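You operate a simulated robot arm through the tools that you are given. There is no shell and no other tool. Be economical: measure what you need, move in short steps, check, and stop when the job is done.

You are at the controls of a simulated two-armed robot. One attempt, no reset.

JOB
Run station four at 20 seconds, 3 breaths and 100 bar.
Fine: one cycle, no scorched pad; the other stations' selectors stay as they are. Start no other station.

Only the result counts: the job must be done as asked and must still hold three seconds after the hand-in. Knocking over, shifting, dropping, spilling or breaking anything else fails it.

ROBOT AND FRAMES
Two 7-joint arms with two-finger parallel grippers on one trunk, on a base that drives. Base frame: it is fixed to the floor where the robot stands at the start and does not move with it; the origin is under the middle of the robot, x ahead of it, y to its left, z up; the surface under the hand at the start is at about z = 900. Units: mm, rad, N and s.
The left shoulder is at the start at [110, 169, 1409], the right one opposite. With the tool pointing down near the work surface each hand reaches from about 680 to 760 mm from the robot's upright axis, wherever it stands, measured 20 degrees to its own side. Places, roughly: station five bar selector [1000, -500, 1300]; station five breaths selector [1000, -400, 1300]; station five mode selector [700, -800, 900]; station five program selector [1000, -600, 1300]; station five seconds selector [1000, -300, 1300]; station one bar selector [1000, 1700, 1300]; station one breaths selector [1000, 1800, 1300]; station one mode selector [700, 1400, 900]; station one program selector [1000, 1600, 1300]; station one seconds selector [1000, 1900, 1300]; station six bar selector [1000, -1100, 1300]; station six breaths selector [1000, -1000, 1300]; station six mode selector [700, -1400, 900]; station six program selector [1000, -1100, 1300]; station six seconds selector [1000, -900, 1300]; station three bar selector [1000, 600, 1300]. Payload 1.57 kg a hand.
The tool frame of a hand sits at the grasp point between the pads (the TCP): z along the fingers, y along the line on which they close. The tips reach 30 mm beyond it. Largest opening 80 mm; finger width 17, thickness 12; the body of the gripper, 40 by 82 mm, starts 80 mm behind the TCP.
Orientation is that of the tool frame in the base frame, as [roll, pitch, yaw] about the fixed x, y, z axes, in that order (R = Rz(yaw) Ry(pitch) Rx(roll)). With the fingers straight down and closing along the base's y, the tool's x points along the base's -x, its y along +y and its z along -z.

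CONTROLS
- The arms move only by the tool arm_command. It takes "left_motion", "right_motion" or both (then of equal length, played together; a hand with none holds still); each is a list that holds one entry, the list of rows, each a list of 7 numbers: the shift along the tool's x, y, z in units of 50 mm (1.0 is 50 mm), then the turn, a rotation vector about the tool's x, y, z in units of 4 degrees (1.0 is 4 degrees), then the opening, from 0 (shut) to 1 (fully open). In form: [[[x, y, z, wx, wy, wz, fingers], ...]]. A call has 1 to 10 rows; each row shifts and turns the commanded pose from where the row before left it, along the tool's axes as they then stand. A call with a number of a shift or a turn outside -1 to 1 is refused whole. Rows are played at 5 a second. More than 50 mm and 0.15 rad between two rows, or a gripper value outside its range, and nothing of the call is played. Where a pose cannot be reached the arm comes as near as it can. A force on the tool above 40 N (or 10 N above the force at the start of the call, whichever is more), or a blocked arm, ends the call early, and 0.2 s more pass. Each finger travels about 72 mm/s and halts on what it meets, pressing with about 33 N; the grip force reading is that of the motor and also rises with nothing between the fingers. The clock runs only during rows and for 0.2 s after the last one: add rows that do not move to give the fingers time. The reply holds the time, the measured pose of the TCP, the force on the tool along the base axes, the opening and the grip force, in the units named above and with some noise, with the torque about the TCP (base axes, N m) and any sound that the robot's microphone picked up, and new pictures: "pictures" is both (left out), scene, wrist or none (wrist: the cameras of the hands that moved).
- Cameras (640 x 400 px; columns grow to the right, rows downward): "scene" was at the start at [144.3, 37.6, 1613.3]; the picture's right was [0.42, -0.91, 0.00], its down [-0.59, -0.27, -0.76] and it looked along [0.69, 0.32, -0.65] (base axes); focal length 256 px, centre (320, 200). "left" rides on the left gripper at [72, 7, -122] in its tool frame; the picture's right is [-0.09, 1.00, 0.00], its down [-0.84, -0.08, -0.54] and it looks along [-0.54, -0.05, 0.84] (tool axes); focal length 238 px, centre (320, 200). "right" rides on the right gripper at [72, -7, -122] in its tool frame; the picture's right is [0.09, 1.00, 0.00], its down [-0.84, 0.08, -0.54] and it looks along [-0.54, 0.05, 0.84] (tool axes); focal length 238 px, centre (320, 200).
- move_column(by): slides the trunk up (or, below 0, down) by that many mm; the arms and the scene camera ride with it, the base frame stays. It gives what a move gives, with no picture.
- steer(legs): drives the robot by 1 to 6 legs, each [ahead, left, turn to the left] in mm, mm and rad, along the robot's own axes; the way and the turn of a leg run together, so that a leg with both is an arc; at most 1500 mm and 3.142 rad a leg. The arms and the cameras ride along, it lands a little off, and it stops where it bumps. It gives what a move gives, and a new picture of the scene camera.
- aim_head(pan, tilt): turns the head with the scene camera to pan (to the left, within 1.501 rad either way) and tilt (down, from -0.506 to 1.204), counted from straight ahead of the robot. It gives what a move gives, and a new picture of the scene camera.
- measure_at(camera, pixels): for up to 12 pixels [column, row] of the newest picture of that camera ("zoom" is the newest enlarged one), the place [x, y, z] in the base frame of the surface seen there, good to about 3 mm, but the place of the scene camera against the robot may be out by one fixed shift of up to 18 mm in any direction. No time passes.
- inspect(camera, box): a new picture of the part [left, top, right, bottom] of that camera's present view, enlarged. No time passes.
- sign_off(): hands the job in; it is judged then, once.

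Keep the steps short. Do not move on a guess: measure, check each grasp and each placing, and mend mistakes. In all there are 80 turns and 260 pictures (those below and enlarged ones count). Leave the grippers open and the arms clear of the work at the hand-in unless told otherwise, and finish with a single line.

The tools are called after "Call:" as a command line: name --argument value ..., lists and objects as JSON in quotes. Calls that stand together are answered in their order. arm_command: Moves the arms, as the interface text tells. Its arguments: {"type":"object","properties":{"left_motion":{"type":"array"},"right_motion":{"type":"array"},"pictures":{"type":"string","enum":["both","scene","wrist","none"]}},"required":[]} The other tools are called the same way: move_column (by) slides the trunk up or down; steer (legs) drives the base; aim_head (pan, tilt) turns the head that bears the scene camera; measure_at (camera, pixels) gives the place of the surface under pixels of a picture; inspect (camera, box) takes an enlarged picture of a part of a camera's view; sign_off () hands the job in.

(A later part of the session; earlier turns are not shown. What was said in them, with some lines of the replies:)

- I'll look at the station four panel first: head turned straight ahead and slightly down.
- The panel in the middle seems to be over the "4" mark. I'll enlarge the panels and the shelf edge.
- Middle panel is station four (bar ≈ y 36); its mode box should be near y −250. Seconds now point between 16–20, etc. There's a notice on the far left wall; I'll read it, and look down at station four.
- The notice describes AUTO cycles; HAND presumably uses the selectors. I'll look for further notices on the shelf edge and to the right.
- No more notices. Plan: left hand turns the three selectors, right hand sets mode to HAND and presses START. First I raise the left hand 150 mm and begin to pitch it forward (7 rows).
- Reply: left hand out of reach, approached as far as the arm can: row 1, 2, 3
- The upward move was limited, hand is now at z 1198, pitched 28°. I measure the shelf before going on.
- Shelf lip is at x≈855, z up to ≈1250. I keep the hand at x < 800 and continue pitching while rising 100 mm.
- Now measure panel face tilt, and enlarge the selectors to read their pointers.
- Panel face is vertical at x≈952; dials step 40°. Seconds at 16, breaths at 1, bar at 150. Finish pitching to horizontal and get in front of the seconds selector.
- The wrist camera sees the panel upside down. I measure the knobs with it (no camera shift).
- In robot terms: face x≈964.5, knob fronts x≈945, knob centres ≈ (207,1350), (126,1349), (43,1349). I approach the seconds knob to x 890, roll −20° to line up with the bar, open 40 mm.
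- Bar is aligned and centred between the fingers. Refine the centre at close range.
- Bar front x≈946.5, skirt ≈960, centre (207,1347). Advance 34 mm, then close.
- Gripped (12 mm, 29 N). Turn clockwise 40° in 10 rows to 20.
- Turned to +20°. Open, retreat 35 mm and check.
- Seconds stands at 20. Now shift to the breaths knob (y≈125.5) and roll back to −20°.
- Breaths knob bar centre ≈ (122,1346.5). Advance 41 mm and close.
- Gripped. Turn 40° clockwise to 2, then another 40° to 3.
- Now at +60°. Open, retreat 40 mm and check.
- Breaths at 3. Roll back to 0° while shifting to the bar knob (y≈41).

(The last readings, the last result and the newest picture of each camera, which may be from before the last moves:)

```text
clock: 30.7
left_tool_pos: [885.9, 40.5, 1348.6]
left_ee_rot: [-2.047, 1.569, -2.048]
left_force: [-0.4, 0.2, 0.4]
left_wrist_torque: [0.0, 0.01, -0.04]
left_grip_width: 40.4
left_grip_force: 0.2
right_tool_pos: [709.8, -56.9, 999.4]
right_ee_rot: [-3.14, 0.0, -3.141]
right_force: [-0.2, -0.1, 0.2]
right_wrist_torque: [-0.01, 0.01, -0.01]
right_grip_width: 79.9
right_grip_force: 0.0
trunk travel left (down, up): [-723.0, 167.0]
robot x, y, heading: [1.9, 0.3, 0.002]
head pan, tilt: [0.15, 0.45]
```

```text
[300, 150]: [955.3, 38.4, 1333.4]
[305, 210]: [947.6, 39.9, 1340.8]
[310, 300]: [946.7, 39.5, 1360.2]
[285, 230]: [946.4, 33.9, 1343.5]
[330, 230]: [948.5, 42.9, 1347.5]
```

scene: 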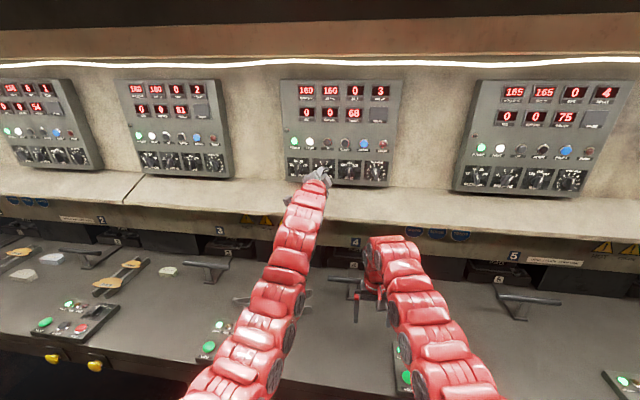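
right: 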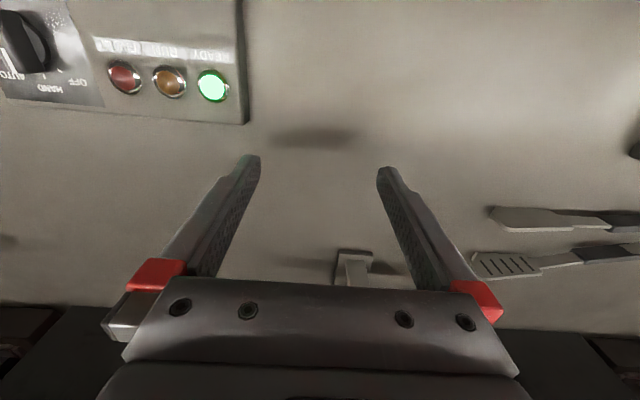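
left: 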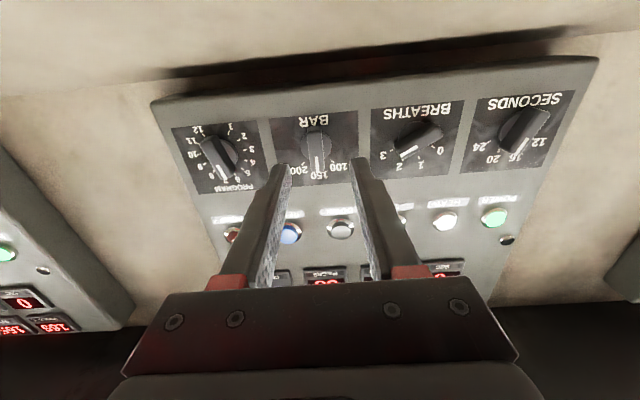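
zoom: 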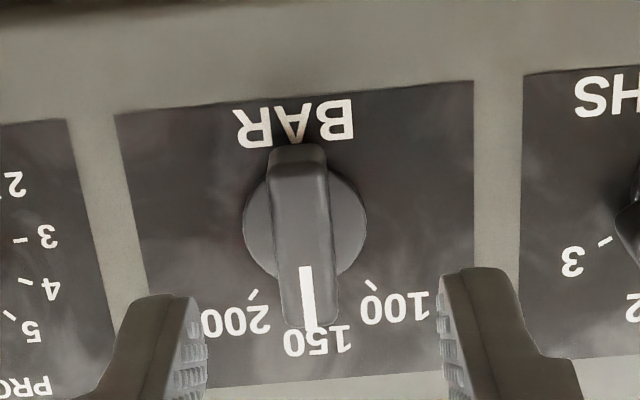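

Bar knob at 150, centre ≈ (39,1346). Advance and close.

Call:
arm_command --left_motion '[[[0.04, -0.03, 0.41, 0, 0, 0, 0.5], [0, 0, 0.41, 0, 0, 0, 0.5], [0, 0, 0, 0, 0, 0, 0.3], [0, 0, 0, 0, 0, 0, 0.1], [0, 0, 0, 0, 0, 0, 0.1], [0, 0, 0, 0, 0, 0, 0.1]]]' --pictures "wrist"

```text
clock: 32.1
left_tool_pos: [926.1, 36.8, 1346.8]
left_ee_rot: [-2.775, 1.571, -2.777]
left_force: [0.9, -4.8, 1.0]
left_wrist_torque: [0.0, -0.38, -0.12]
left_grip_width: 12.1
left_grip_force: 29.3
right_tool_pos: [709.2, -58.4, 999.3]
right_ee_rot: [3.141, 0.001, 3.14]
right_force: [0.2, 0.4, -0.8]
right_wrist_torque: [-0.02, -0.01, -0.01]
right_grip_width: 80.0
right_grip_force: 0.2
trunk travel left (down, up): [-723.0, 167.0]
robot x, y, heading: [-0.8, 0.5, 0.001]
head pan, tilt: [0.15, 0.45]
```

left: 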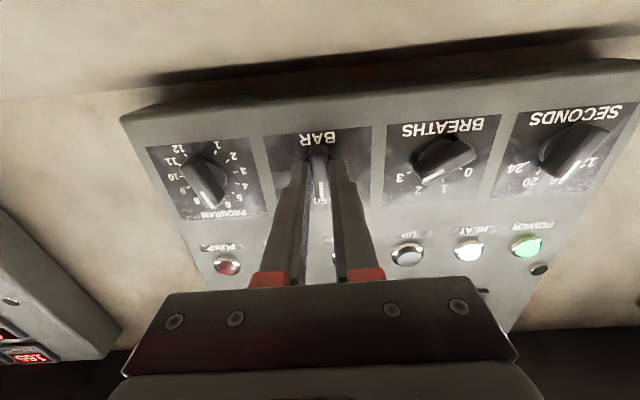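

Gripped. Turn 40° counter-clockwise, then open and back off.

Call:
arm_command --left_motion '[[[0, 0, 0, 0, 0, -1, 0.1], [0, 0, 0, 0, 0, -1, 0.1], [0, 0, 0, 0, 0, -1, 0.1], [0, 0, 0, 0, 0, -1, 0.1], [0, 0, 0, 0, 0, -1, 0.1], [0, 0, 0, 0, 0, -1, 0.1], [0, 0, 0, 0, 0, -1, 0.1], [0, 0, 0, 0, 0, -1, 0.1], [0, 0, 0, 0, 0, -1, 0.1], [0, 0, 0, 0, 0, -1, 0.1]]]' --pictures "none"

Call:
arm_command --left_motion '[[[0, 0, 0, 0, 0, 0, 0.5], [0, 0, 0, 0, 0, 0, 0.5], [0, 0, -0.4, 0, 0, 0, 0.5], [0, 0, -0.4, 0, 0, 0, 0.5], [0, 0, 0, 0, 0, 0, 0.5]]]' --pictures "wrist"

Call:
inspect --camera "left" --box '[220, 70, 420, 195]'

```text
clock: 34.3
left_tool_pos: [926.7, 35.6, 1346.2]
left_ee_rot: [-1.566, 0.873, -1.572]
left_force: [15.5, -9.7, 16.7]
left_wrist_torque: [0.05, -0.01, -0.56]
left_grip_width: 12.0
left_grip_force: 29.0
right_tool_pos: [710.0, -60.2, 1000.6]
right_ee_rot: [3.14, -0.001, -3.141]
right_force: [0.0, 0.1, 0.3]
right_wrist_torque: [-0.03, 0.02, -0.04]
right_grip_width: 79.7
right_grip_force: 0.1
trunk travel left (down, up): [-723.0, 167.0]
robot x, y, heading: [-2.5, 0.3, 0.003]
head pan, tilt: [0.15, 0.45]
```

```text
clock: 35.5
left_tool_pos: [885.6, 39.1, 1345.6]
left_ee_rot: [-1.571, 0.875, -1.57]
left_force: [0.3, -0.9, 0.6]
left_wrist_torque: [0.02, 0.02, 0.01]
left_grip_width: 39.9
left_grip_force: 0.1
right_tool_pos: [709.4, -58.3, 1000.6]
right_ee_rot: [3.14, -0.002, -3.139]
right_force: [0.4, 0.8, -0.3]
right_wrist_torque: [-0.03, -0.01, -0.01]
right_grip_width: 80.2
right_grip_force: 0.0
trunk travel left (down, up): [-723.0, 167.0]
robot x, y, heading: [-1.3, 2.0, 0.002]
head pan, tilt: [0.15, 0.45]
```

left: 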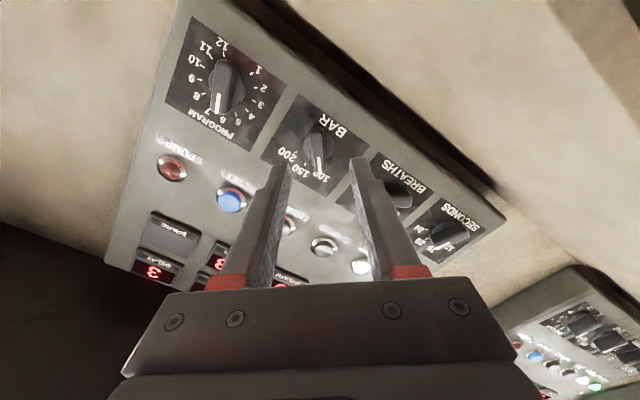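

```text
3.20 times, centred on (320, 132) of left
```

zoom: 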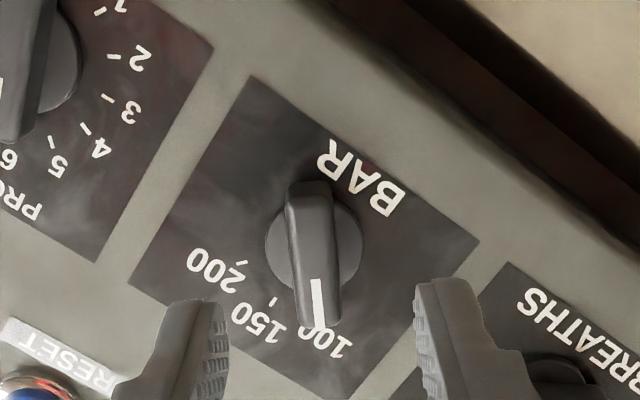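

Bar at 100. Retreat the left hand ~150 mm while rolling back, then look at the panel and the mode box.

Call:
arm_command --left_motion '[[[0, 0, -0.4, 0, 0, 1, 1], [0, 0, -0.4, 0, 0, 1, 1], [0, 0, -0.4, 0, 0, 1, 1], [0, 0, -0.4, 0, 0, 1, 1], [0, 0, -0.4, 0, 0, 1, 1], [0, 0, -0.4, 0, 0, 1, 1], [0, 0, 0, 0, 0, 1, 1], [0, 0, 0, 0, 0, 1, 1], [0, 0, 0, 0, 0, 1, 1], [0, 0, 0, 0, 0, 1, 1]]]' --pictures "none"

Call:
arm_command --left_motion '[[[0, 0.8, 0, 0, 0, 0, 1], [0, 0.8, 0, 0, 0, 0, 1], [0, 0.8, 0, 0, 0, 0, 1], [0, 0.8, 0, 0, 0, 0, 1], [0, 0.8, 0, 0, 0, 0, 1], [0, 0.8, 0, 0, 0, 0, 1]]]' --pictures "none"

Call:
aim_head --pan -0.15 --tilt 0.6

Call:
inspect --camera "right" --box '[0, 0, 320, 200]'

```text
clock: 37.7
left_tool_pos: [766.2, 40.2, 1343.7]
left_ee_rot: [2.299, 1.569, 2.297]
left_force: [0.6, -0.4, 0.2]
left_wrist_torque: [0.01, 0.0, 0.01]
left_grip_width: 80.1
left_grip_force: 0.1
right_tool_pos: [710.0, -57.7, 999.4]
right_ee_rot: [-3.14, 0.0, -3.141]
right_force: [0.1, 0.1, 0.7]
right_wrist_torque: [-0.02, -0.01, 0.03]
right_grip_width: 80.0
right_grip_force: 0.1
trunk travel left (down, up): [-723.0, 167.0]
robot x, y, heading: [3.0, -1.7, -0.001]
head pan, tilt: [0.15, 0.45]
```

```text
clock: 39.1
left_tool_pos: [766.7, 282.4, 1346.6]
left_ee_rot: [-2.088, 1.57, -2.087]
left_force: [0.6, -0.4, 0.2]
left_wrist_torque: [0.0, -0.01, -0.02]
left_grip_width: 79.9
left_grip_force: 0.1
right_tool_pos: [708.6, -56.8, 1000.5]
right_ee_rot: [3.141, 0.0, 3.14]
right_force: [0.4, 0.0, 0.7]
right_wrist_torque: [-0.01, 0.01, 0.02]
right_grip_width: 80.2
right_grip_force: 0.1
trunk travel left (down, up): [-723.0, 167.0]
robot x, y, heading: [-0.5, 1.8, -0.001]
head pan, tilt: [0.15, 0.45]
```

```text
clock: 39.9
left_tool_pos: [767.1, 279.5, 1346.9]
left_ee_rot: [-0.237, 1.57, -0.235]
left_force: [0.6, -0.3, -0.6]
left_wrist_torque: [-0.02, 0.01, 0.03]
left_grip_width: 80.1
left_grip_force: 0.1
right_tool_pos: [709.0, -58.8, 999.6]
right_ee_rot: [3.141, 0.0, -3.141]
right_force: [0.0, 0.4, 0.5]
right_wrist_torque: [-0.01, -0.03, 0.02]
right_grip_width: 80.0
right_grip_force: 0.1
trunk travel left (down, up): [-723.0, 167.0]
robot x, y, heading: [0.1, -1.8, 0.0]
head pan, tilt: [-0.15, 0.6]
```

scene: 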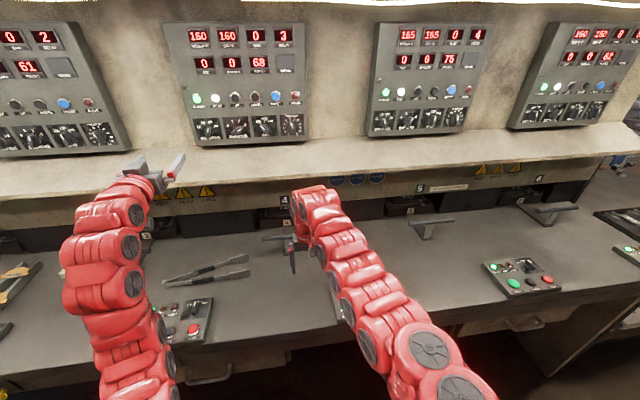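

```text
2.00 times, centred on (160, 100) of right
```

zoom: 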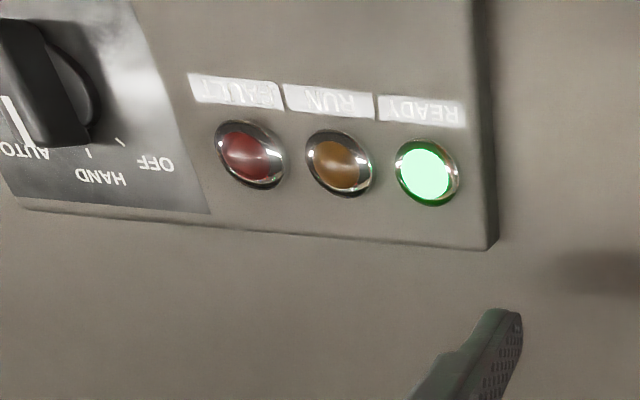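

Mode selector is on AUTO. Move the right hand 170 mm to its right, up 20 mm, for a view of the box.

Call:
arm_command --right_motion '[[[0, 0, -0.4, 0, 0, 0, 1], [0, -0.85, 0, 0, 0, 0, 1], [0, -0.85, 0, 0, 0, 0, 1], [0, -0.85, 0, 0, 0, 0, 1], [0, -0.85, 0, 0, 0, 0, 1], [0, 0, 0, 0, 0, 0, 1]]]' --pictures "both"

```text
clock: 41.3
left_tool_pos: [766.5, 280.6, 1346.7]
left_ee_rot: [0.903, 1.57, 0.905]
left_force: [-0.3, 1.4, 0.0]
left_wrist_torque: [-0.01, -0.02, -0.01]
left_grip_width: 80.1
left_grip_force: 0.1
right_tool_pos: [709.6, -226.3, 1020.2]
right_ee_rot: [-3.14, 0.0, -3.138]
right_force: [-0.4, -0.3, 0.0]
right_wrist_torque: [-0.01, 0.03, 0.06]
right_grip_width: 80.0
right_grip_force: 0.2
trunk travel left (down, up): [-723.0, 167.0]
robot x, y, heading: [1.1, 0.3, 0.002]
head pan, tilt: [-0.15, 0.6]
```

scene: 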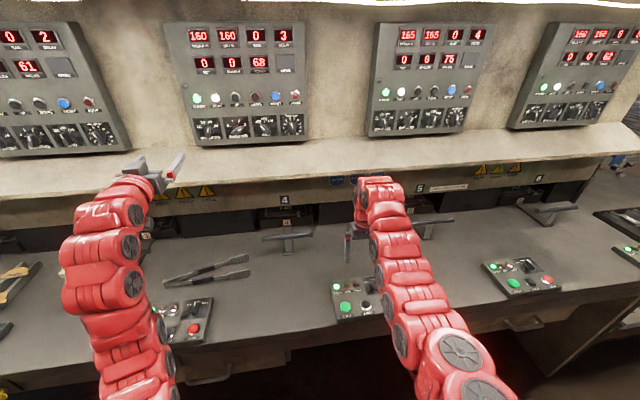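
right: 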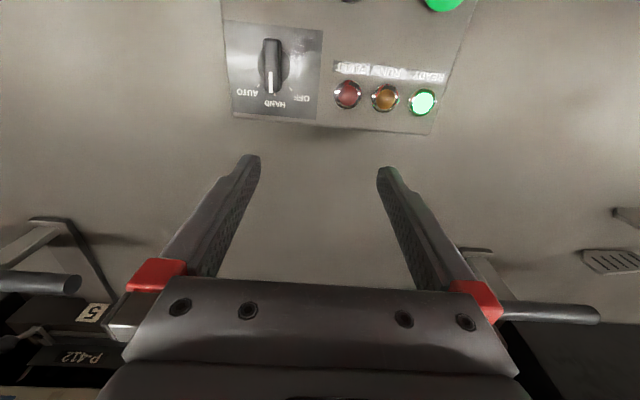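

Call:
inspect --camera "right" --box '[215, 0, 475, 140]'

Call:
inspect --camera "scene" --box '[180, 15, 315, 150]'

Call:
measure_at --camera "right" --pixels '[[271, 45], [270, 60], [270, 85], [442, 3], [423, 102], [300, 50], [240, 50], [352, 2], [400, 20]]'

```text
2.46 times, centred on (345, 70) of right
```

zoom: 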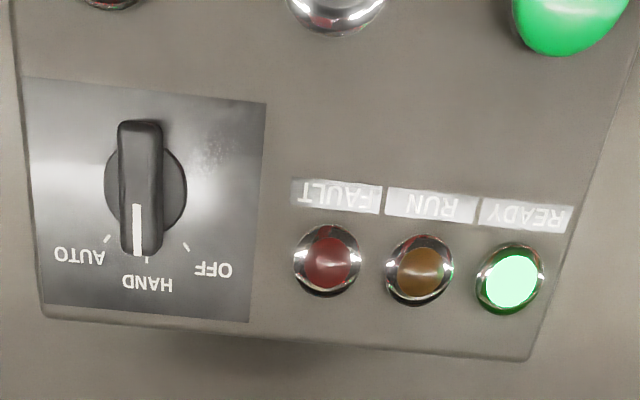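

```text
2.96 times, centred on (248, 82) of scene
```

zoom: 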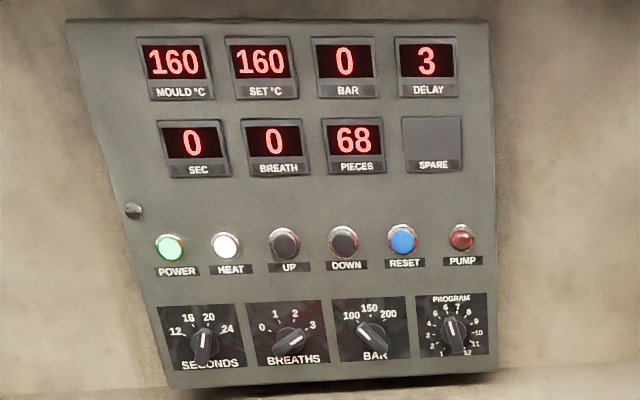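

```text
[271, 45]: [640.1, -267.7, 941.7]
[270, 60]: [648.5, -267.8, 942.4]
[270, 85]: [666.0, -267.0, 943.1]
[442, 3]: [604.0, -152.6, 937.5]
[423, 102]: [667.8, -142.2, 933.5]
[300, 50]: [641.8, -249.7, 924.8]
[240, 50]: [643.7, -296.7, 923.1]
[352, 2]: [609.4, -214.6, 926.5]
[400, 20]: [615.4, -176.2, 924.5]
```

The selector actually stands at HAND (the AUTO impression was parallax), so it stays. Panel reads 20 s, 3 breaths, 100 bar. START is at about x 600, y −153, nearer than the hand reaches, so I back the robot 105 mm.

Call:
steer --legs '[[-105, 0, 0]]'

Call:
arm_command --right_motion '[[[0, 0.75, 0, 0, 0, 0, 0.5], [0, 0.7, 0, 0, 0, 0, 0.0], [0, 0, 0, 0, 0, 0, 0.0], [0, 0, 0, 0, 0, 0, 0.0], [0, 0, 0, 0, 0, 0, 0.0]]]' --pictures "both"

```text
clock: 42.4
left_tool_pos: [663.0, 282.0, 1346.8]
left_ee_rot: [0.184, 1.569, 0.187]
left_force: [-0.3, 0.3, -0.5]
left_wrist_torque: [-0.01, -0.01, 0.01]
left_grip_width: 80.0
left_grip_force: 0.0
right_tool_pos: [605.5, -224.0, 1020.1]
right_ee_rot: [-3.141, -0.001, -3.139]
right_force: [-0.2, -0.9, 0.0]
right_wrist_torque: [-0.03, -0.01, -0.04]
right_grip_width: 80.1
right_grip_force: 0.2
trunk travel left (down, up): [-723.0, 167.0]
robot x, y, heading: [-101.5, 2.0, 0.0]
head pan, tilt: [-0.15, 0.6]
```

scene: 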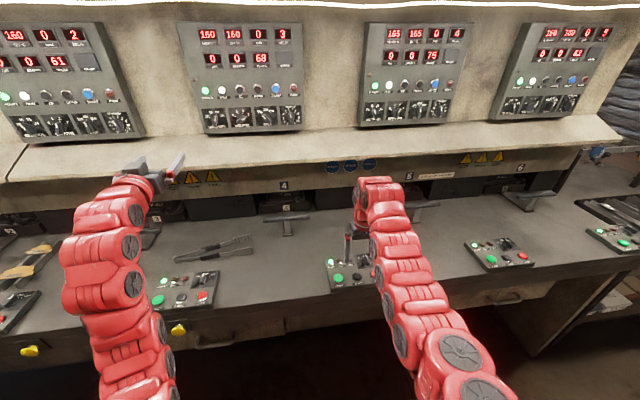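

```text
clock: 43.6
left_tool_pos: [661.4, 280.8, 1347.1]
left_ee_rot: [3.009, 1.57, 3.011]
left_force: [0.2, 0.8, 0.5]
left_wrist_torque: [0.01, -0.03, 0.02]
left_grip_width: 79.9
left_grip_force: 0.0
right_tool_pos: [604.3, -152.1, 1021.1]
right_ee_rot: [-3.139, 0.001, -3.14]
right_force: [-0.3, -0.8, 0.8]
right_wrist_torque: [-0.01, -0.02, -0.01]
right_grip_width: 0.0
right_grip_force: 21.5
trunk travel left (down, up): [-723.0, 167.0]
robot x, y, heading: [-103.4, -2.1, 0.005]
head pan, tilt: [-0.15, 0.6]
```

scene: 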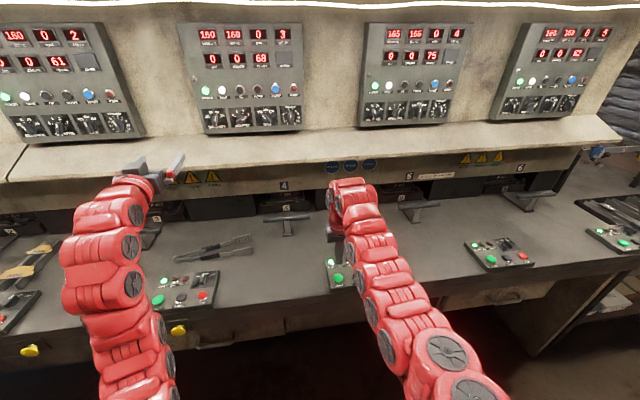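
right: 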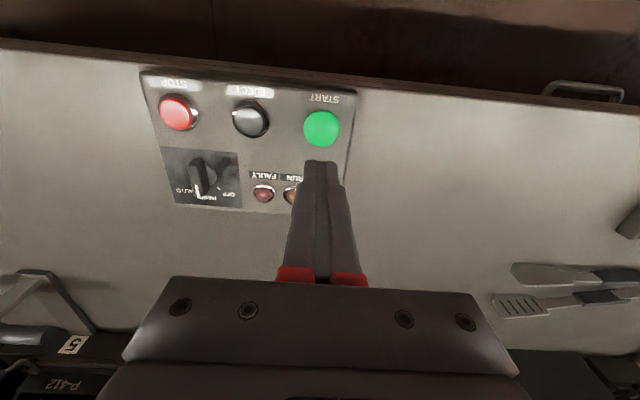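

Call:
measure_at --camera "right" --pixels '[[322, 128], [322, 115], [322, 142], [306, 128], [338, 128], [250, 118], [290, 120], [345, 145]]'

Call:
inspect --camera "right" --box '[130, 60, 370, 210]'

```text
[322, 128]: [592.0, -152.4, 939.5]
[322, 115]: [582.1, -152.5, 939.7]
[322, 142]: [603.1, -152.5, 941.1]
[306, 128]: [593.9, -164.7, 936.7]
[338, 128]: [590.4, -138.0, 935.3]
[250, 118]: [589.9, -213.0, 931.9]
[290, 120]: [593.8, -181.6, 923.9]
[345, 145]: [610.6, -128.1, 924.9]
```

```text
2.67 times, centred on (250, 135) of right
```

zoom: 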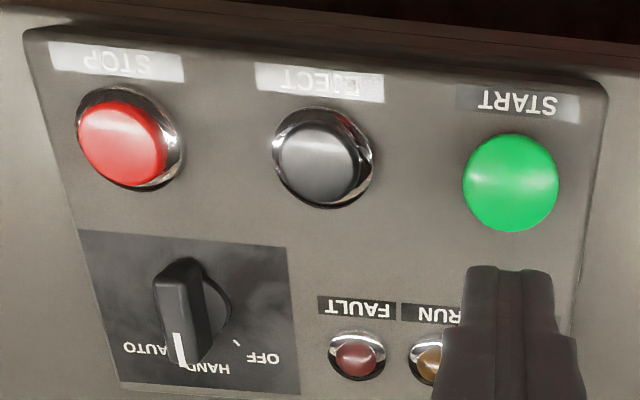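

START's centre is (592,−152,940). Align 12 mm back and descend to tips ≈5 mm above the button.

Call:
arm_command --right_motion '[[[0.25, 0, 0.4, 0, 0, 0, 0], [0, 0, 0.5, 0, 0, 0, 0], [0, 0, 0, 0, 0, 0, 0]]]' --pictures "wrist"

Call:
aim_head --pan 0.0 --tilt 0.6

```text
clock: 44.4
left_tool_pos: [661.5, 281.8, 1347.2]
left_ee_rot: [2.289, 1.57, 2.289]
left_force: [0.1, -0.2, 0.5]
left_wrist_torque: [0.02, 0.0, 0.0]
left_grip_width: 80.1
left_grip_force: 0.1
right_tool_pos: [594.0, -151.9, 973.9]
right_ee_rot: [3.141, 0.0, -3.14]
right_force: [0.1, 0.6, 0.0]
right_wrist_torque: [0.0, 0.0, -0.03]
right_grip_width: 0.0
right_grip_force: 21.3
trunk travel left (down, up): [-723.0, 167.0]
robot x, y, heading: [-106.1, -1.2, 0.002]
head pan, tilt: [-0.15, 0.6]
```

right: 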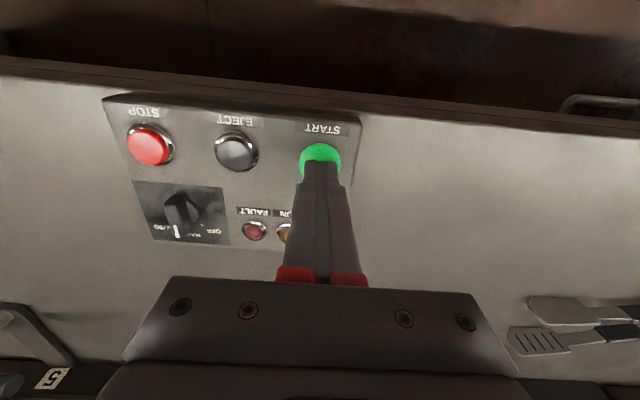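

```text
clock: 45.1
left_tool_pos: [662.2, 282.6, 1346.3]
left_ee_rot: [-2.943, 1.57, -2.943]
left_force: [0.9, 0.1, -0.5]
left_wrist_torque: [0.0, 0.02, 0.01]
left_grip_width: 80.1
left_grip_force: 0.0
right_tool_pos: [593.1, -152.0, 975.5]
right_ee_rot: [-3.139, 0.0, -3.14]
right_force: [0.9, 1.0, -0.6]
right_wrist_torque: [0.0, 0.01, -0.03]
right_grip_width: 0.0
right_grip_force: 21.6
trunk travel left (down, up): [-723.0, 167.0]
robot x, y, heading: [-104.2, 4.0, 0.005]
head pan, tilt: [0.0, 0.6]
```

scene: 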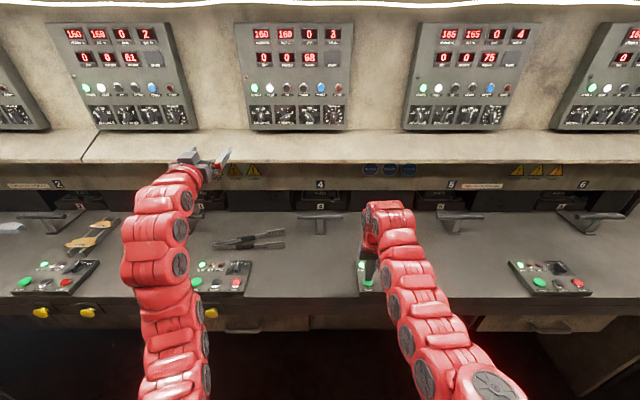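

Tips are right above START. Press about 9 mm, hold briefly, and lift.

Call:
arm_command --right_motion '[[[0, 0, 0.1, 0, 0, 0, 0], [0, 0, 0.06, 0, 0, 0, 0], [0, 0, 0.06, 0, 0, 0, 0], [0, 0, 0.04, 0, 0, 0, 0], [0, 0, -0.26, 0, 0, 0, 0], [0, 0, -0.6, 0, 0, 0, 0]]]' --pictures "both"

```text
clock: 46.5
left_tool_pos: [661.3, 282.8, 1347.5]
left_ee_rot: [1.089, 1.57, 1.09]
left_force: [0.4, 0.8, 0.6]
left_wrist_torque: [0.02, -0.01, 0.05]
left_grip_width: 80.1
left_grip_force: 0.1
right_tool_pos: [591.6, -150.1, 1005.9]
right_ee_rot: [-3.141, 0.001, -3.139]
right_force: [-0.2, 0.4, 0.2]
right_wrist_torque: [-0.01, -0.01, 0.0]
right_grip_width: 0.0
right_grip_force: 21.3
trunk travel left (down, up): [-723.0, 167.0]
robot x, y, heading: [-105.9, 0.6, 0.002]
head pan, tilt: [0.0, 0.6]
heard: click
```

scene: 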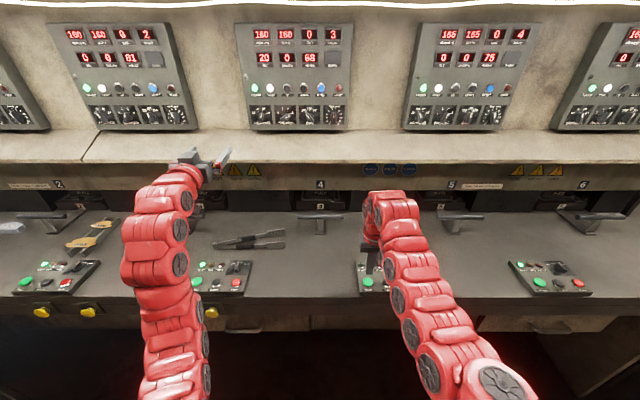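
right: 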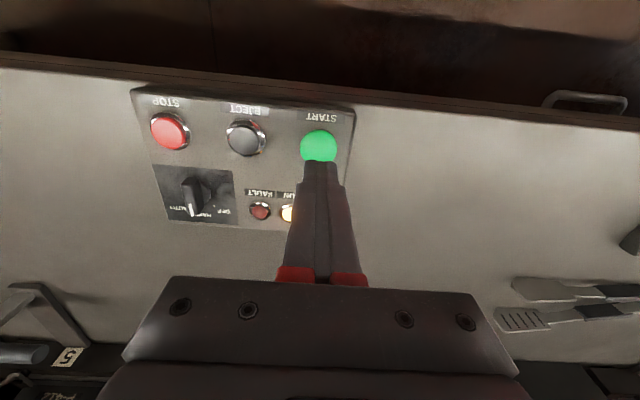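

Clicked, RUN lit, SEC shows 20. I lift the right hand clear and watch.

Call:
arm_command --right_motion '[[[0, 0, -0.4, 0, 0, 0, 1], [0, 0, 0, 0, 0, 0, 1], [0, 0, 0, 0, 0, 0, 1], [0, 0, 0, 0, 0, 0, 1], [0, 0, 0, 0, 0, 0, 1], [0, 0, 0, 0, 0, 0, 1], [0, 0, 0, 0, 0, 0, 1], [0, 0, 0, 0, 0, 0, 1], [0, 0, 0, 0, 0, 0, 1], [0, 0, 0, 0, 0, 0, 1]]]' --pictures "none"

Call:
inspect --camera "scene" --box '[220, 15, 370, 220]'

```text
clock: 48.7
left_tool_pos: [661.7, 280.9, 1346.9]
left_ee_rot: [0.204, 1.57, 0.204]
left_force: [-0.5, -0.7, 0.7]
left_wrist_torque: [-0.05, 0.01, 0.0]
left_grip_width: 80.0
left_grip_force: 0.1
right_tool_pos: [592.7, -150.2, 1024.1]
right_ee_rot: [-3.14, 0.0, -3.139]
right_force: [-0.8, -0.3, -0.1]
right_wrist_torque: [-0.02, 0.0, 0.0]
right_grip_width: 80.1
right_grip_force: 0.0
trunk travel left (down, up): [-723.0, 167.0]
robot x, y, heading: [-105.0, -1.7, -0.001]
head pan, tilt: [0.0, 0.6]
```

```text
1.95 times, centred on (295, 118) of scene
```

zoom: 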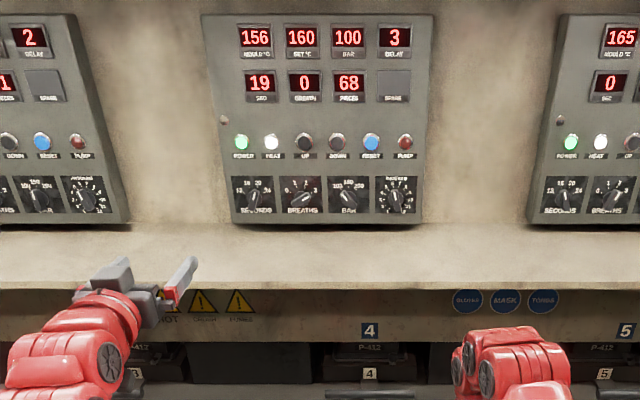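

Running at 100 bar, counting down. Keep waiting and check.

Call:
arm_command --right_motion '[[[0, 0, 0, 0, 0, 0, 1], [0, 0, 0, 0, 0, 0, 1], [0, 0, 0, 0, 0, 0, 1], [0, 0, 0, 0, 0, 0, 1], [0, 0, 0, 0, 0, 0, 1], [0, 0, 0, 0, 0, 0, 1], [0, 0, 0, 0, 0, 0, 1], [0, 0, 0, 0, 0, 0, 1], [0, 0, 0, 0, 0, 0, 1], [0, 0, 0, 0, 0, 0, 1]]]' --pictures "none"

Call:
arm_command --right_motion '[[[0, 0, 0, 0, 0, 0, 1], [0, 0, 0, 0, 0, 0, 1], [0, 0, 0, 0, 0, 0, 1], [0, 0, 0, 0, 0, 0, 1], [0, 0, 0, 0, 0, 0, 1], [0, 0, 0, 0, 0, 0, 1], [0, 0, 0, 0, 0, 0, 1], [0, 0, 0, 0, 0, 0, 1], [0, 0, 0, 0, 0, 0, 1], [0, 0, 0, 0, 0, 0, 1]]]' --pictures "none"

Call:
arm_command --right_motion '[[[0, 0, 0, 0, 0, 0, 1], [0, 0, 0, 0, 0, 0, 1], [0, 0, 0, 0, 0, 0, 1], [0, 0, 0, 0, 0, 0, 1], [0, 0, 0, 0, 0, 0, 1], [0, 0, 0, 0, 0, 0, 1], [0, 0, 0, 0, 0, 0, 1], [0, 0, 0, 0, 0, 0, 1], [0, 0, 0, 0, 0, 0, 1], [0, 0, 0, 0, 0, 0, 1]]]' --pictures "none"

Call:
inspect --camera "scene" --box '[220, 15, 370, 220]'

```text
clock: 50.9
left_tool_pos: [662.3, 280.5, 1345.8]
left_ee_rot: [-3.007, 1.57, -3.004]
left_force: [0.1, 0.3, -0.1]
left_wrist_torque: [0.04, -0.01, -0.02]
left_grip_width: 80.1
left_grip_force: 0.0
right_tool_pos: [592.1, -150.0, 1025.8]
right_ee_rot: [3.142, 0.0, -3.14]
right_force: [0.0, -0.5, 0.1]
right_wrist_torque: [0.01, 0.0, -0.02]
right_grip_width: 79.9
right_grip_force: 0.1
trunk travel left (down, up): [-723.0, 167.0]
robot x, y, heading: [-106.0, 0.0, 0.004]
head pan, tilt: [0.0, 0.6]
```

```text
clock: 53.1
left_tool_pos: [662.7, 280.6, 1346.1]
left_ee_rot: [-2.95, 1.57, -2.95]
left_force: [0.9, -0.4, -0.2]
left_wrist_torque: [-0.01, -0.02, -0.01]
left_grip_width: 79.9
left_grip_force: 0.0
right_tool_pos: [592.1, -150.8, 1023.7]
right_ee_rot: [-3.14, 0.0, -3.14]
right_force: [0.5, 0.1, 0.3]
right_wrist_torque: [0.02, -0.01, -0.01]
right_grip_width: 80.0
right_grip_force: 0.1
trunk travel left (down, up): [-723.0, 167.0]
robot x, y, heading: [-106.9, 0.4, 0.002]
head pan, tilt: [0.0, 0.6]
```

```text
clock: 55.3
left_tool_pos: [662.4, 281.4, 1346.6]
left_ee_rot: [0.097, 1.57, 0.099]
left_force: [-0.4, 0.0, -0.4]
left_wrist_torque: [-0.02, 0.02, 0.04]
left_grip_width: 80.2
left_grip_force: 0.0
right_tool_pos: [593.1, -150.7, 1025.3]
right_ee_rot: [-3.14, 0.0, -3.139]
right_force: [-0.2, 0.7, 0.1]
right_wrist_torque: [0.0, 0.0, 0.02]
right_grip_width: 79.9
right_grip_force: 0.1
trunk travel left (down, up): [-723.0, 167.0]
robot x, y, heading: [-100.8, 1.0, -0.0]
head pan, tilt: [0.0, 0.6]
```

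```text
1.95 times, centred on (295, 118) of scene
```

zoom: 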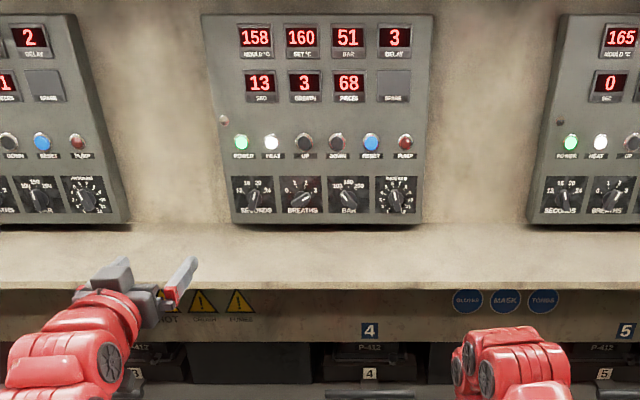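

All 3 breaths done, 13 s left. While waiting I hover the closed right hand above EJECT (y≈−213), in case it's needed, without touching.

Call:
arm_command --right_motion '[[[0, -0.62, 0, 0, 0, 0, 0], [0, -0.62, 0, 0, 0, 0, 0], [0, 0, 0, 0, 0, 0, 0], [0, 0, 0, 0, 0, 0, 0], [0, 0, 0, 0, 0, 0, 0], [0, 0, 0, 0, 0, 0, 0], [0, 0, 0, 0, 0, 0, 0], [0, 0, 0, 0, 0, 0, 0], [0, 0, 0, 0, 0, 0, 0], [0, 0, 0, 0, 0, 0, 0]]]' --pictures "wrist"

Call:
arm_command --right_motion '[[[0, 0, 0, 0, 0, 0, 0], [0, 0, 0, 0, 0, 0, 0], [0, 0, 0, 0, 0, 0, 0], [0, 0, 0, 0, 0, 0, 0], [0, 0, 0, 0, 0, 0, 0], [0, 0, 0, 0, 0, 0, 0], [0, 0, 0, 0, 0, 0, 0], [0, 0, 0, 0, 0, 0, 0], [0, 0, 0, 0, 0, 0, 0], [0, 0, 0, 0, 0, 0, 0]]]' --pictures "none"

Call:
arm_command --right_motion '[[[0, 0, 0, 0, 0, 0, 0], [0, 0, 0, 0, 0, 0, 0], [0, 0, 0, 0, 0, 0, 0], [0, 0, 0, 0, 0, 0, 0], [0, 0, 0, 0, 0, 0, 0], [0, 0, 0, 0, 0, 0, 0], [0, 0, 0, 0, 0, 0, 0], [0, 0, 0, 0, 0, 0, 0], [0, 0, 0, 0, 0, 0, 0], [0, 0, 0, 0, 0, 0, 0]]]' --pictures "none"

Call:
arm_command --right_motion '[[[0, 0, 0, 0, 0, 0, 0], [0, 0, 0, 0, 0, 0, 0], [0, 0, 0, 0, 0, 0, 0], [0, 0, 0, 0, 0, 0, 0], [0, 0, 0, 0, 0, 0, 0], [0, 0, 0, 0, 0, 0, 0], [0, 0, 0, 0, 0, 0, 0], [0, 0, 0, 0, 0, 0, 0], [0, 0, 0, 0, 0, 0, 0], [0, 0, 0, 0, 0, 0, 0]]]' --pictures "none"

Call:
inspect --camera "scene" --box '[220, 15, 370, 220]'

```text
clock: 57.5
left_tool_pos: [661.4, 281.0, 1347.3]
left_ee_rot: [-2.991, 1.57, -2.987]
left_force: [0.5, -0.3, 0.6]
left_wrist_torque: [-0.01, 0.0, 0.02]
left_grip_width: 80.0
left_grip_force: 0.1
right_tool_pos: [592.3, -213.0, 1024.4]
right_ee_rot: [-3.139, -0.001, -3.14]
right_force: [-0.1, 0.0, 0.6]
right_wrist_torque: [0.02, -0.01, -0.02]
right_grip_width: 0.0
right_grip_force: 21.8
trunk travel left (down, up): [-723.0, 167.0]
robot x, y, heading: [-104.0, 3.0, 0.005]
head pan, tilt: [0.0, 0.6]
```

right: 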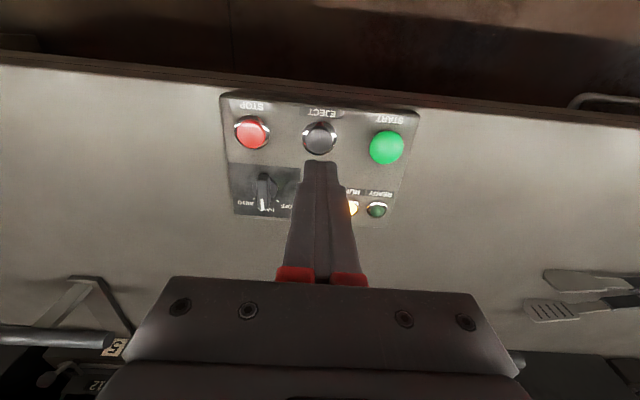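

```text
clock: 59.7
left_tool_pos: [662.6, 281.1, 1346.0]
left_ee_rot: [-2.999, 1.57, -2.996]
left_force: [0.0, 0.4, 1.2]
left_wrist_torque: [0.0, -0.02, -0.02]
left_grip_width: 79.9
left_grip_force: 0.1
right_tool_pos: [592.0, -213.8, 1024.3]
right_ee_rot: [-3.14, 0.0, -3.138]
right_force: [-0.7, 0.8, -0.4]
right_wrist_torque: [-0.01, -0.01, 0.0]
right_grip_width: 0.2
right_grip_force: 21.0
trunk travel left (down, up): [-723.0, 167.0]
robot x, y, heading: [-105.4, -0.5, -0.0]
head pan, tilt: [0.0, 0.6]
```

```text
clock: 61.9
left_tool_pos: [662.3, 282.0, 1347.3]
left_ee_rot: [-3.03, 1.569, -3.029]
left_force: [-0.7, 0.1, 0.0]
left_wrist_torque: [-0.01, 0.0, 0.0]
left_grip_width: 80.0
left_grip_force: 0.0
right_tool_pos: [591.9, -214.2, 1024.8]
right_ee_rot: [-3.14, 0.0, -3.14]
right_force: [0.5, 0.0, -0.2]
right_wrist_torque: [-0.04, 0.03, -0.03]
right_grip_width: 0.0
right_grip_force: 21.6
trunk travel left (down, up): [-723.0, 167.0]
robot x, y, heading: [-106.3, 2.3, 0.004]
head pan, tilt: [0.0, 0.6]
```

```text
clock: 64.1
left_tool_pos: [661.7, 281.1, 1347.3]
left_ee_rot: [0.088, 1.57, 0.09]
left_force: [-0.1, 0.1, 0.1]
left_wrist_torque: [0.0, -0.02, 0.0]
left_grip_width: 80.1
left_grip_force: 0.1
right_tool_pos: [592.6, -214.8, 1024.7]
right_ee_rot: [-3.139, 0.0, -3.139]
right_force: [0.1, -0.7, -0.8]
right_wrist_torque: [0.02, 0.03, 0.02]
right_grip_width: 0.0
right_grip_force: 21.3
trunk travel left (down, up): [-723.0, 167.0]
robot x, y, heading: [-104.4, 0.1, 0.0]
head pan, tilt: [0.0, 0.6]
```

```text
1.95 times, centred on (295, 118) of scene
```

zoom: 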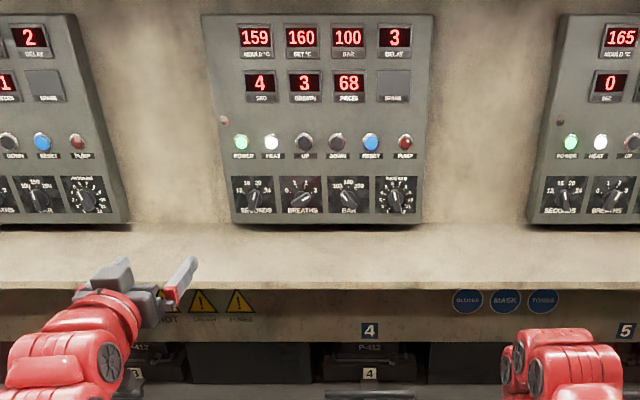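

4 s left. Wait and look right after zero.

Call:
arm_command --right_motion '[[[0, 0, 0, 0, 0, 0, 0], [0, 0, 0, 0, 0, 0, 0], [0, 0, 0, 0, 0, 0, 0], [0, 0, 0, 0, 0, 0, 0], [0, 0, 0, 0, 0, 0, 0], [0, 0, 0, 0, 0, 0, 0], [0, 0, 0, 0, 0, 0, 0], [0, 0, 0, 0, 0, 0, 0], [0, 0, 0, 0, 0, 0, 0], [0, 0, 0, 0, 0, 0, 0]]]' --pictures "none"

Call:
arm_command --right_motion '[[[0, 0, 0, 0, 0, 0, 0], [0, 0, 0, 0, 0, 0, 0], [0, 0, 0, 0, 0, 0, 0], [0, 0, 0, 0, 0, 0, 0], [0, 0, 0, 0, 0, 0, 0], [0, 0, 0, 0, 0, 0, 0], [0, 0, 0, 0, 0, 0, 0], [0, 0, 0, 0, 0, 0, 0], [0, 0, 0, 0, 0, 0, 0], [0, 0, 0, 0, 0, 0, 0]]]' --pictures "wrist"

Call:
inspect --camera "scene" --box '[220, 15, 370, 220]'

```text
clock: 66.3
left_tool_pos: [661.9, 281.7, 1345.8]
left_ee_rot: [-3.051, 1.571, -3.05]
left_force: [-0.9, 0.1, 0.7]
left_wrist_torque: [0.04, -0.01, -0.02]
left_grip_width: 80.3
left_grip_force: 0.1
right_tool_pos: [592.1, -215.4, 1024.5]
right_ee_rot: [-3.14, 0.0, -3.14]
right_force: [-0.2, -0.4, -0.5]
right_wrist_torque: [0.02, 0.01, -0.03]
right_grip_width: 0.0
right_grip_force: 21.4
trunk travel left (down, up): [-723.0, 167.0]
robot x, y, heading: [-106.6, -0.8, 0.006]
head pan, tilt: [0.0, 0.6]
```

```text
clock: 68.5
left_tool_pos: [662.0, 281.2, 1344.5]
left_ee_rot: [-2.985, 1.571, -2.98]
left_force: [0.9, 0.0, 0.5]
left_wrist_torque: [-0.03, 0.0, -0.01]
left_grip_width: 80.0
left_grip_force: 0.0
right_tool_pos: [592.1, -214.4, 1024.0]
right_ee_rot: [-3.14, 0.002, -3.138]
right_force: [-0.4, -0.6, 0.2]
right_wrist_torque: [-0.01, 0.0, 0.0]
right_grip_width: 0.0
right_grip_force: 21.6
trunk travel left (down, up): [-723.0, 167.0]
robot x, y, heading: [-102.2, 0.8, 0.005]
head pan, tilt: [0.0, 0.6]
```

right: 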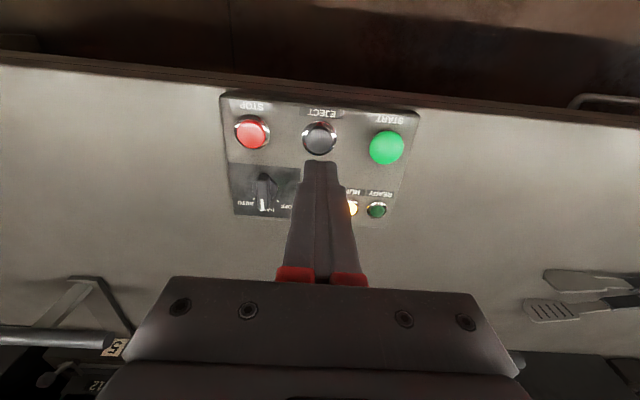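

```text
1.95 times, centred on (295, 118) of scene
```

zoom: 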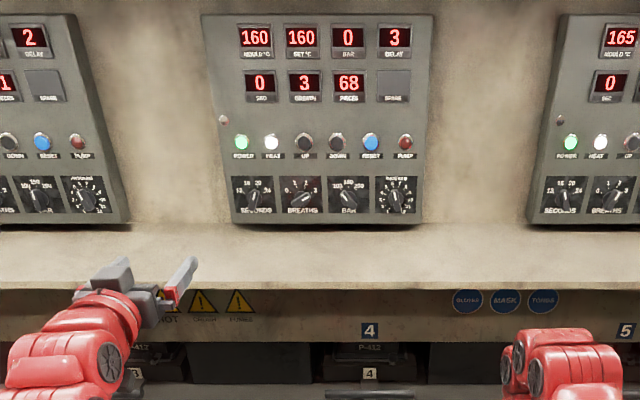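

Time's up, pressure 0, RUN still lit (opening). Wait 2 s more, opening the fingers.

Call:
arm_command --right_motion '[[[0, 0, 0, 0, 0, 0, 0], [0, 0, 0, 0, 0, 0, 0], [0, 0, 0, 0, 0, 0, 0], [0, 0, 0, 0, 0, 0, 0], [0, 0, 0, 0, 0, 0, 0]]]' --pictures "wrist"

Call:
inspect --camera "scene" --box '[220, 15, 370, 220]'

```text
clock: 69.7
left_tool_pos: [662.2, 280.9, 1346.4]
left_ee_rot: [-3.037, 1.57, -3.037]
left_force: [0.7, 0.5, 0.0]
left_wrist_torque: [-0.01, -0.02, -0.01]
left_grip_width: 80.0
left_grip_force: 0.0
right_tool_pos: [592.0, -214.9, 1025.1]
right_ee_rot: [-3.139, -0.001, -3.14]
right_force: [-0.6, -0.1, -0.8]
right_wrist_torque: [-0.01, 0.0, -0.01]
right_grip_width: 0.1
right_grip_force: 21.2
trunk travel left (down, up): [-723.0, 167.0]
robot x, y, heading: [-106.1, 2.3, 0.0]
head pan, tilt: [0.0, 0.6]
```

right: 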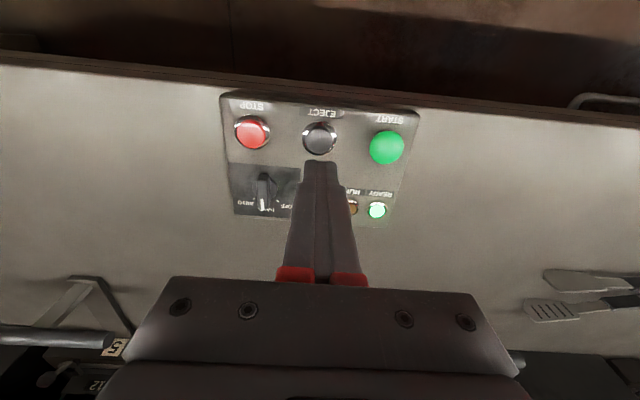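

```text
1.95 times, centred on (295, 118) of scene
```

zoom: 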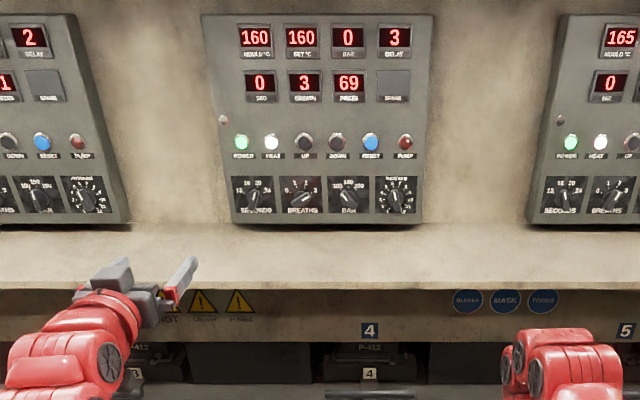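

PIECES went 68→69, RUN out, READY lit, no FAULT. I open and raise the right hand, then hand in.

Call:
arm_command --right_motion '[[[0, 0, -0.6, 0, 0, 0, 0], [0, 0, -0.6, 0, 0, 0, 1], [0, 0, 0, 0, 0, 0, 1], [0, 0, 0, 0, 0, 0, 1], [0, 0, 0, 0, 0, 0, 1]]]' --pictures "wrist"

Call:
inspect --camera "right" --box '[200, 70, 440, 220]'

```text
clock: 70.9
left_tool_pos: [661.0, 281.0, 1345.8]
left_ee_rot: [-2.954, 1.569, -2.95]
left_force: [-0.7, 0.7, -0.2]
left_wrist_torque: [-0.01, -0.03, 0.01]
left_grip_width: 79.9
left_grip_force: 0.2
right_tool_pos: [591.3, -215.7, 1085.4]
right_ee_rot: [-3.139, 0.0, -3.141]
right_force: [-0.6, 0.0, 0.0]
right_wrist_torque: [0.0, 0.03, -0.01]
right_grip_width: 79.9
right_grip_force: 0.0
trunk travel left (down, up): [-723.0, 167.0]
robot x, y, heading: [-106.7, 1.2, 0.002]
head pan, tilt: [0.0, 0.6]
```

right: 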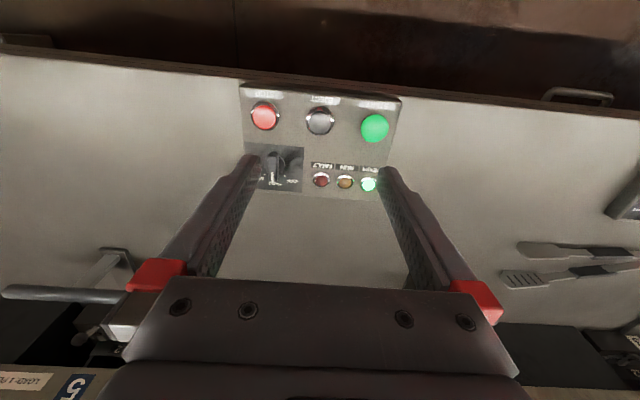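

```text
2.67 times, centred on (320, 145) of right
```

zoom: 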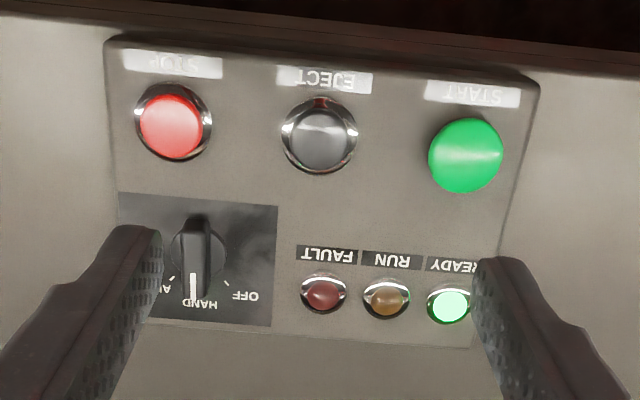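

READY is lit, mode is at HAND, FAULT is off, and the hands are open and clear. I hand the job in.

Call:
sign_off

```text
The job is handed in.
```

Station four ran one HAND cycle at 20 s, 3 breaths and 100 bar; PIECES went from 68 to 69, READY is lit with no FAULT, I left EJECT unpressed and did not look at the pad, and I touched no other station.
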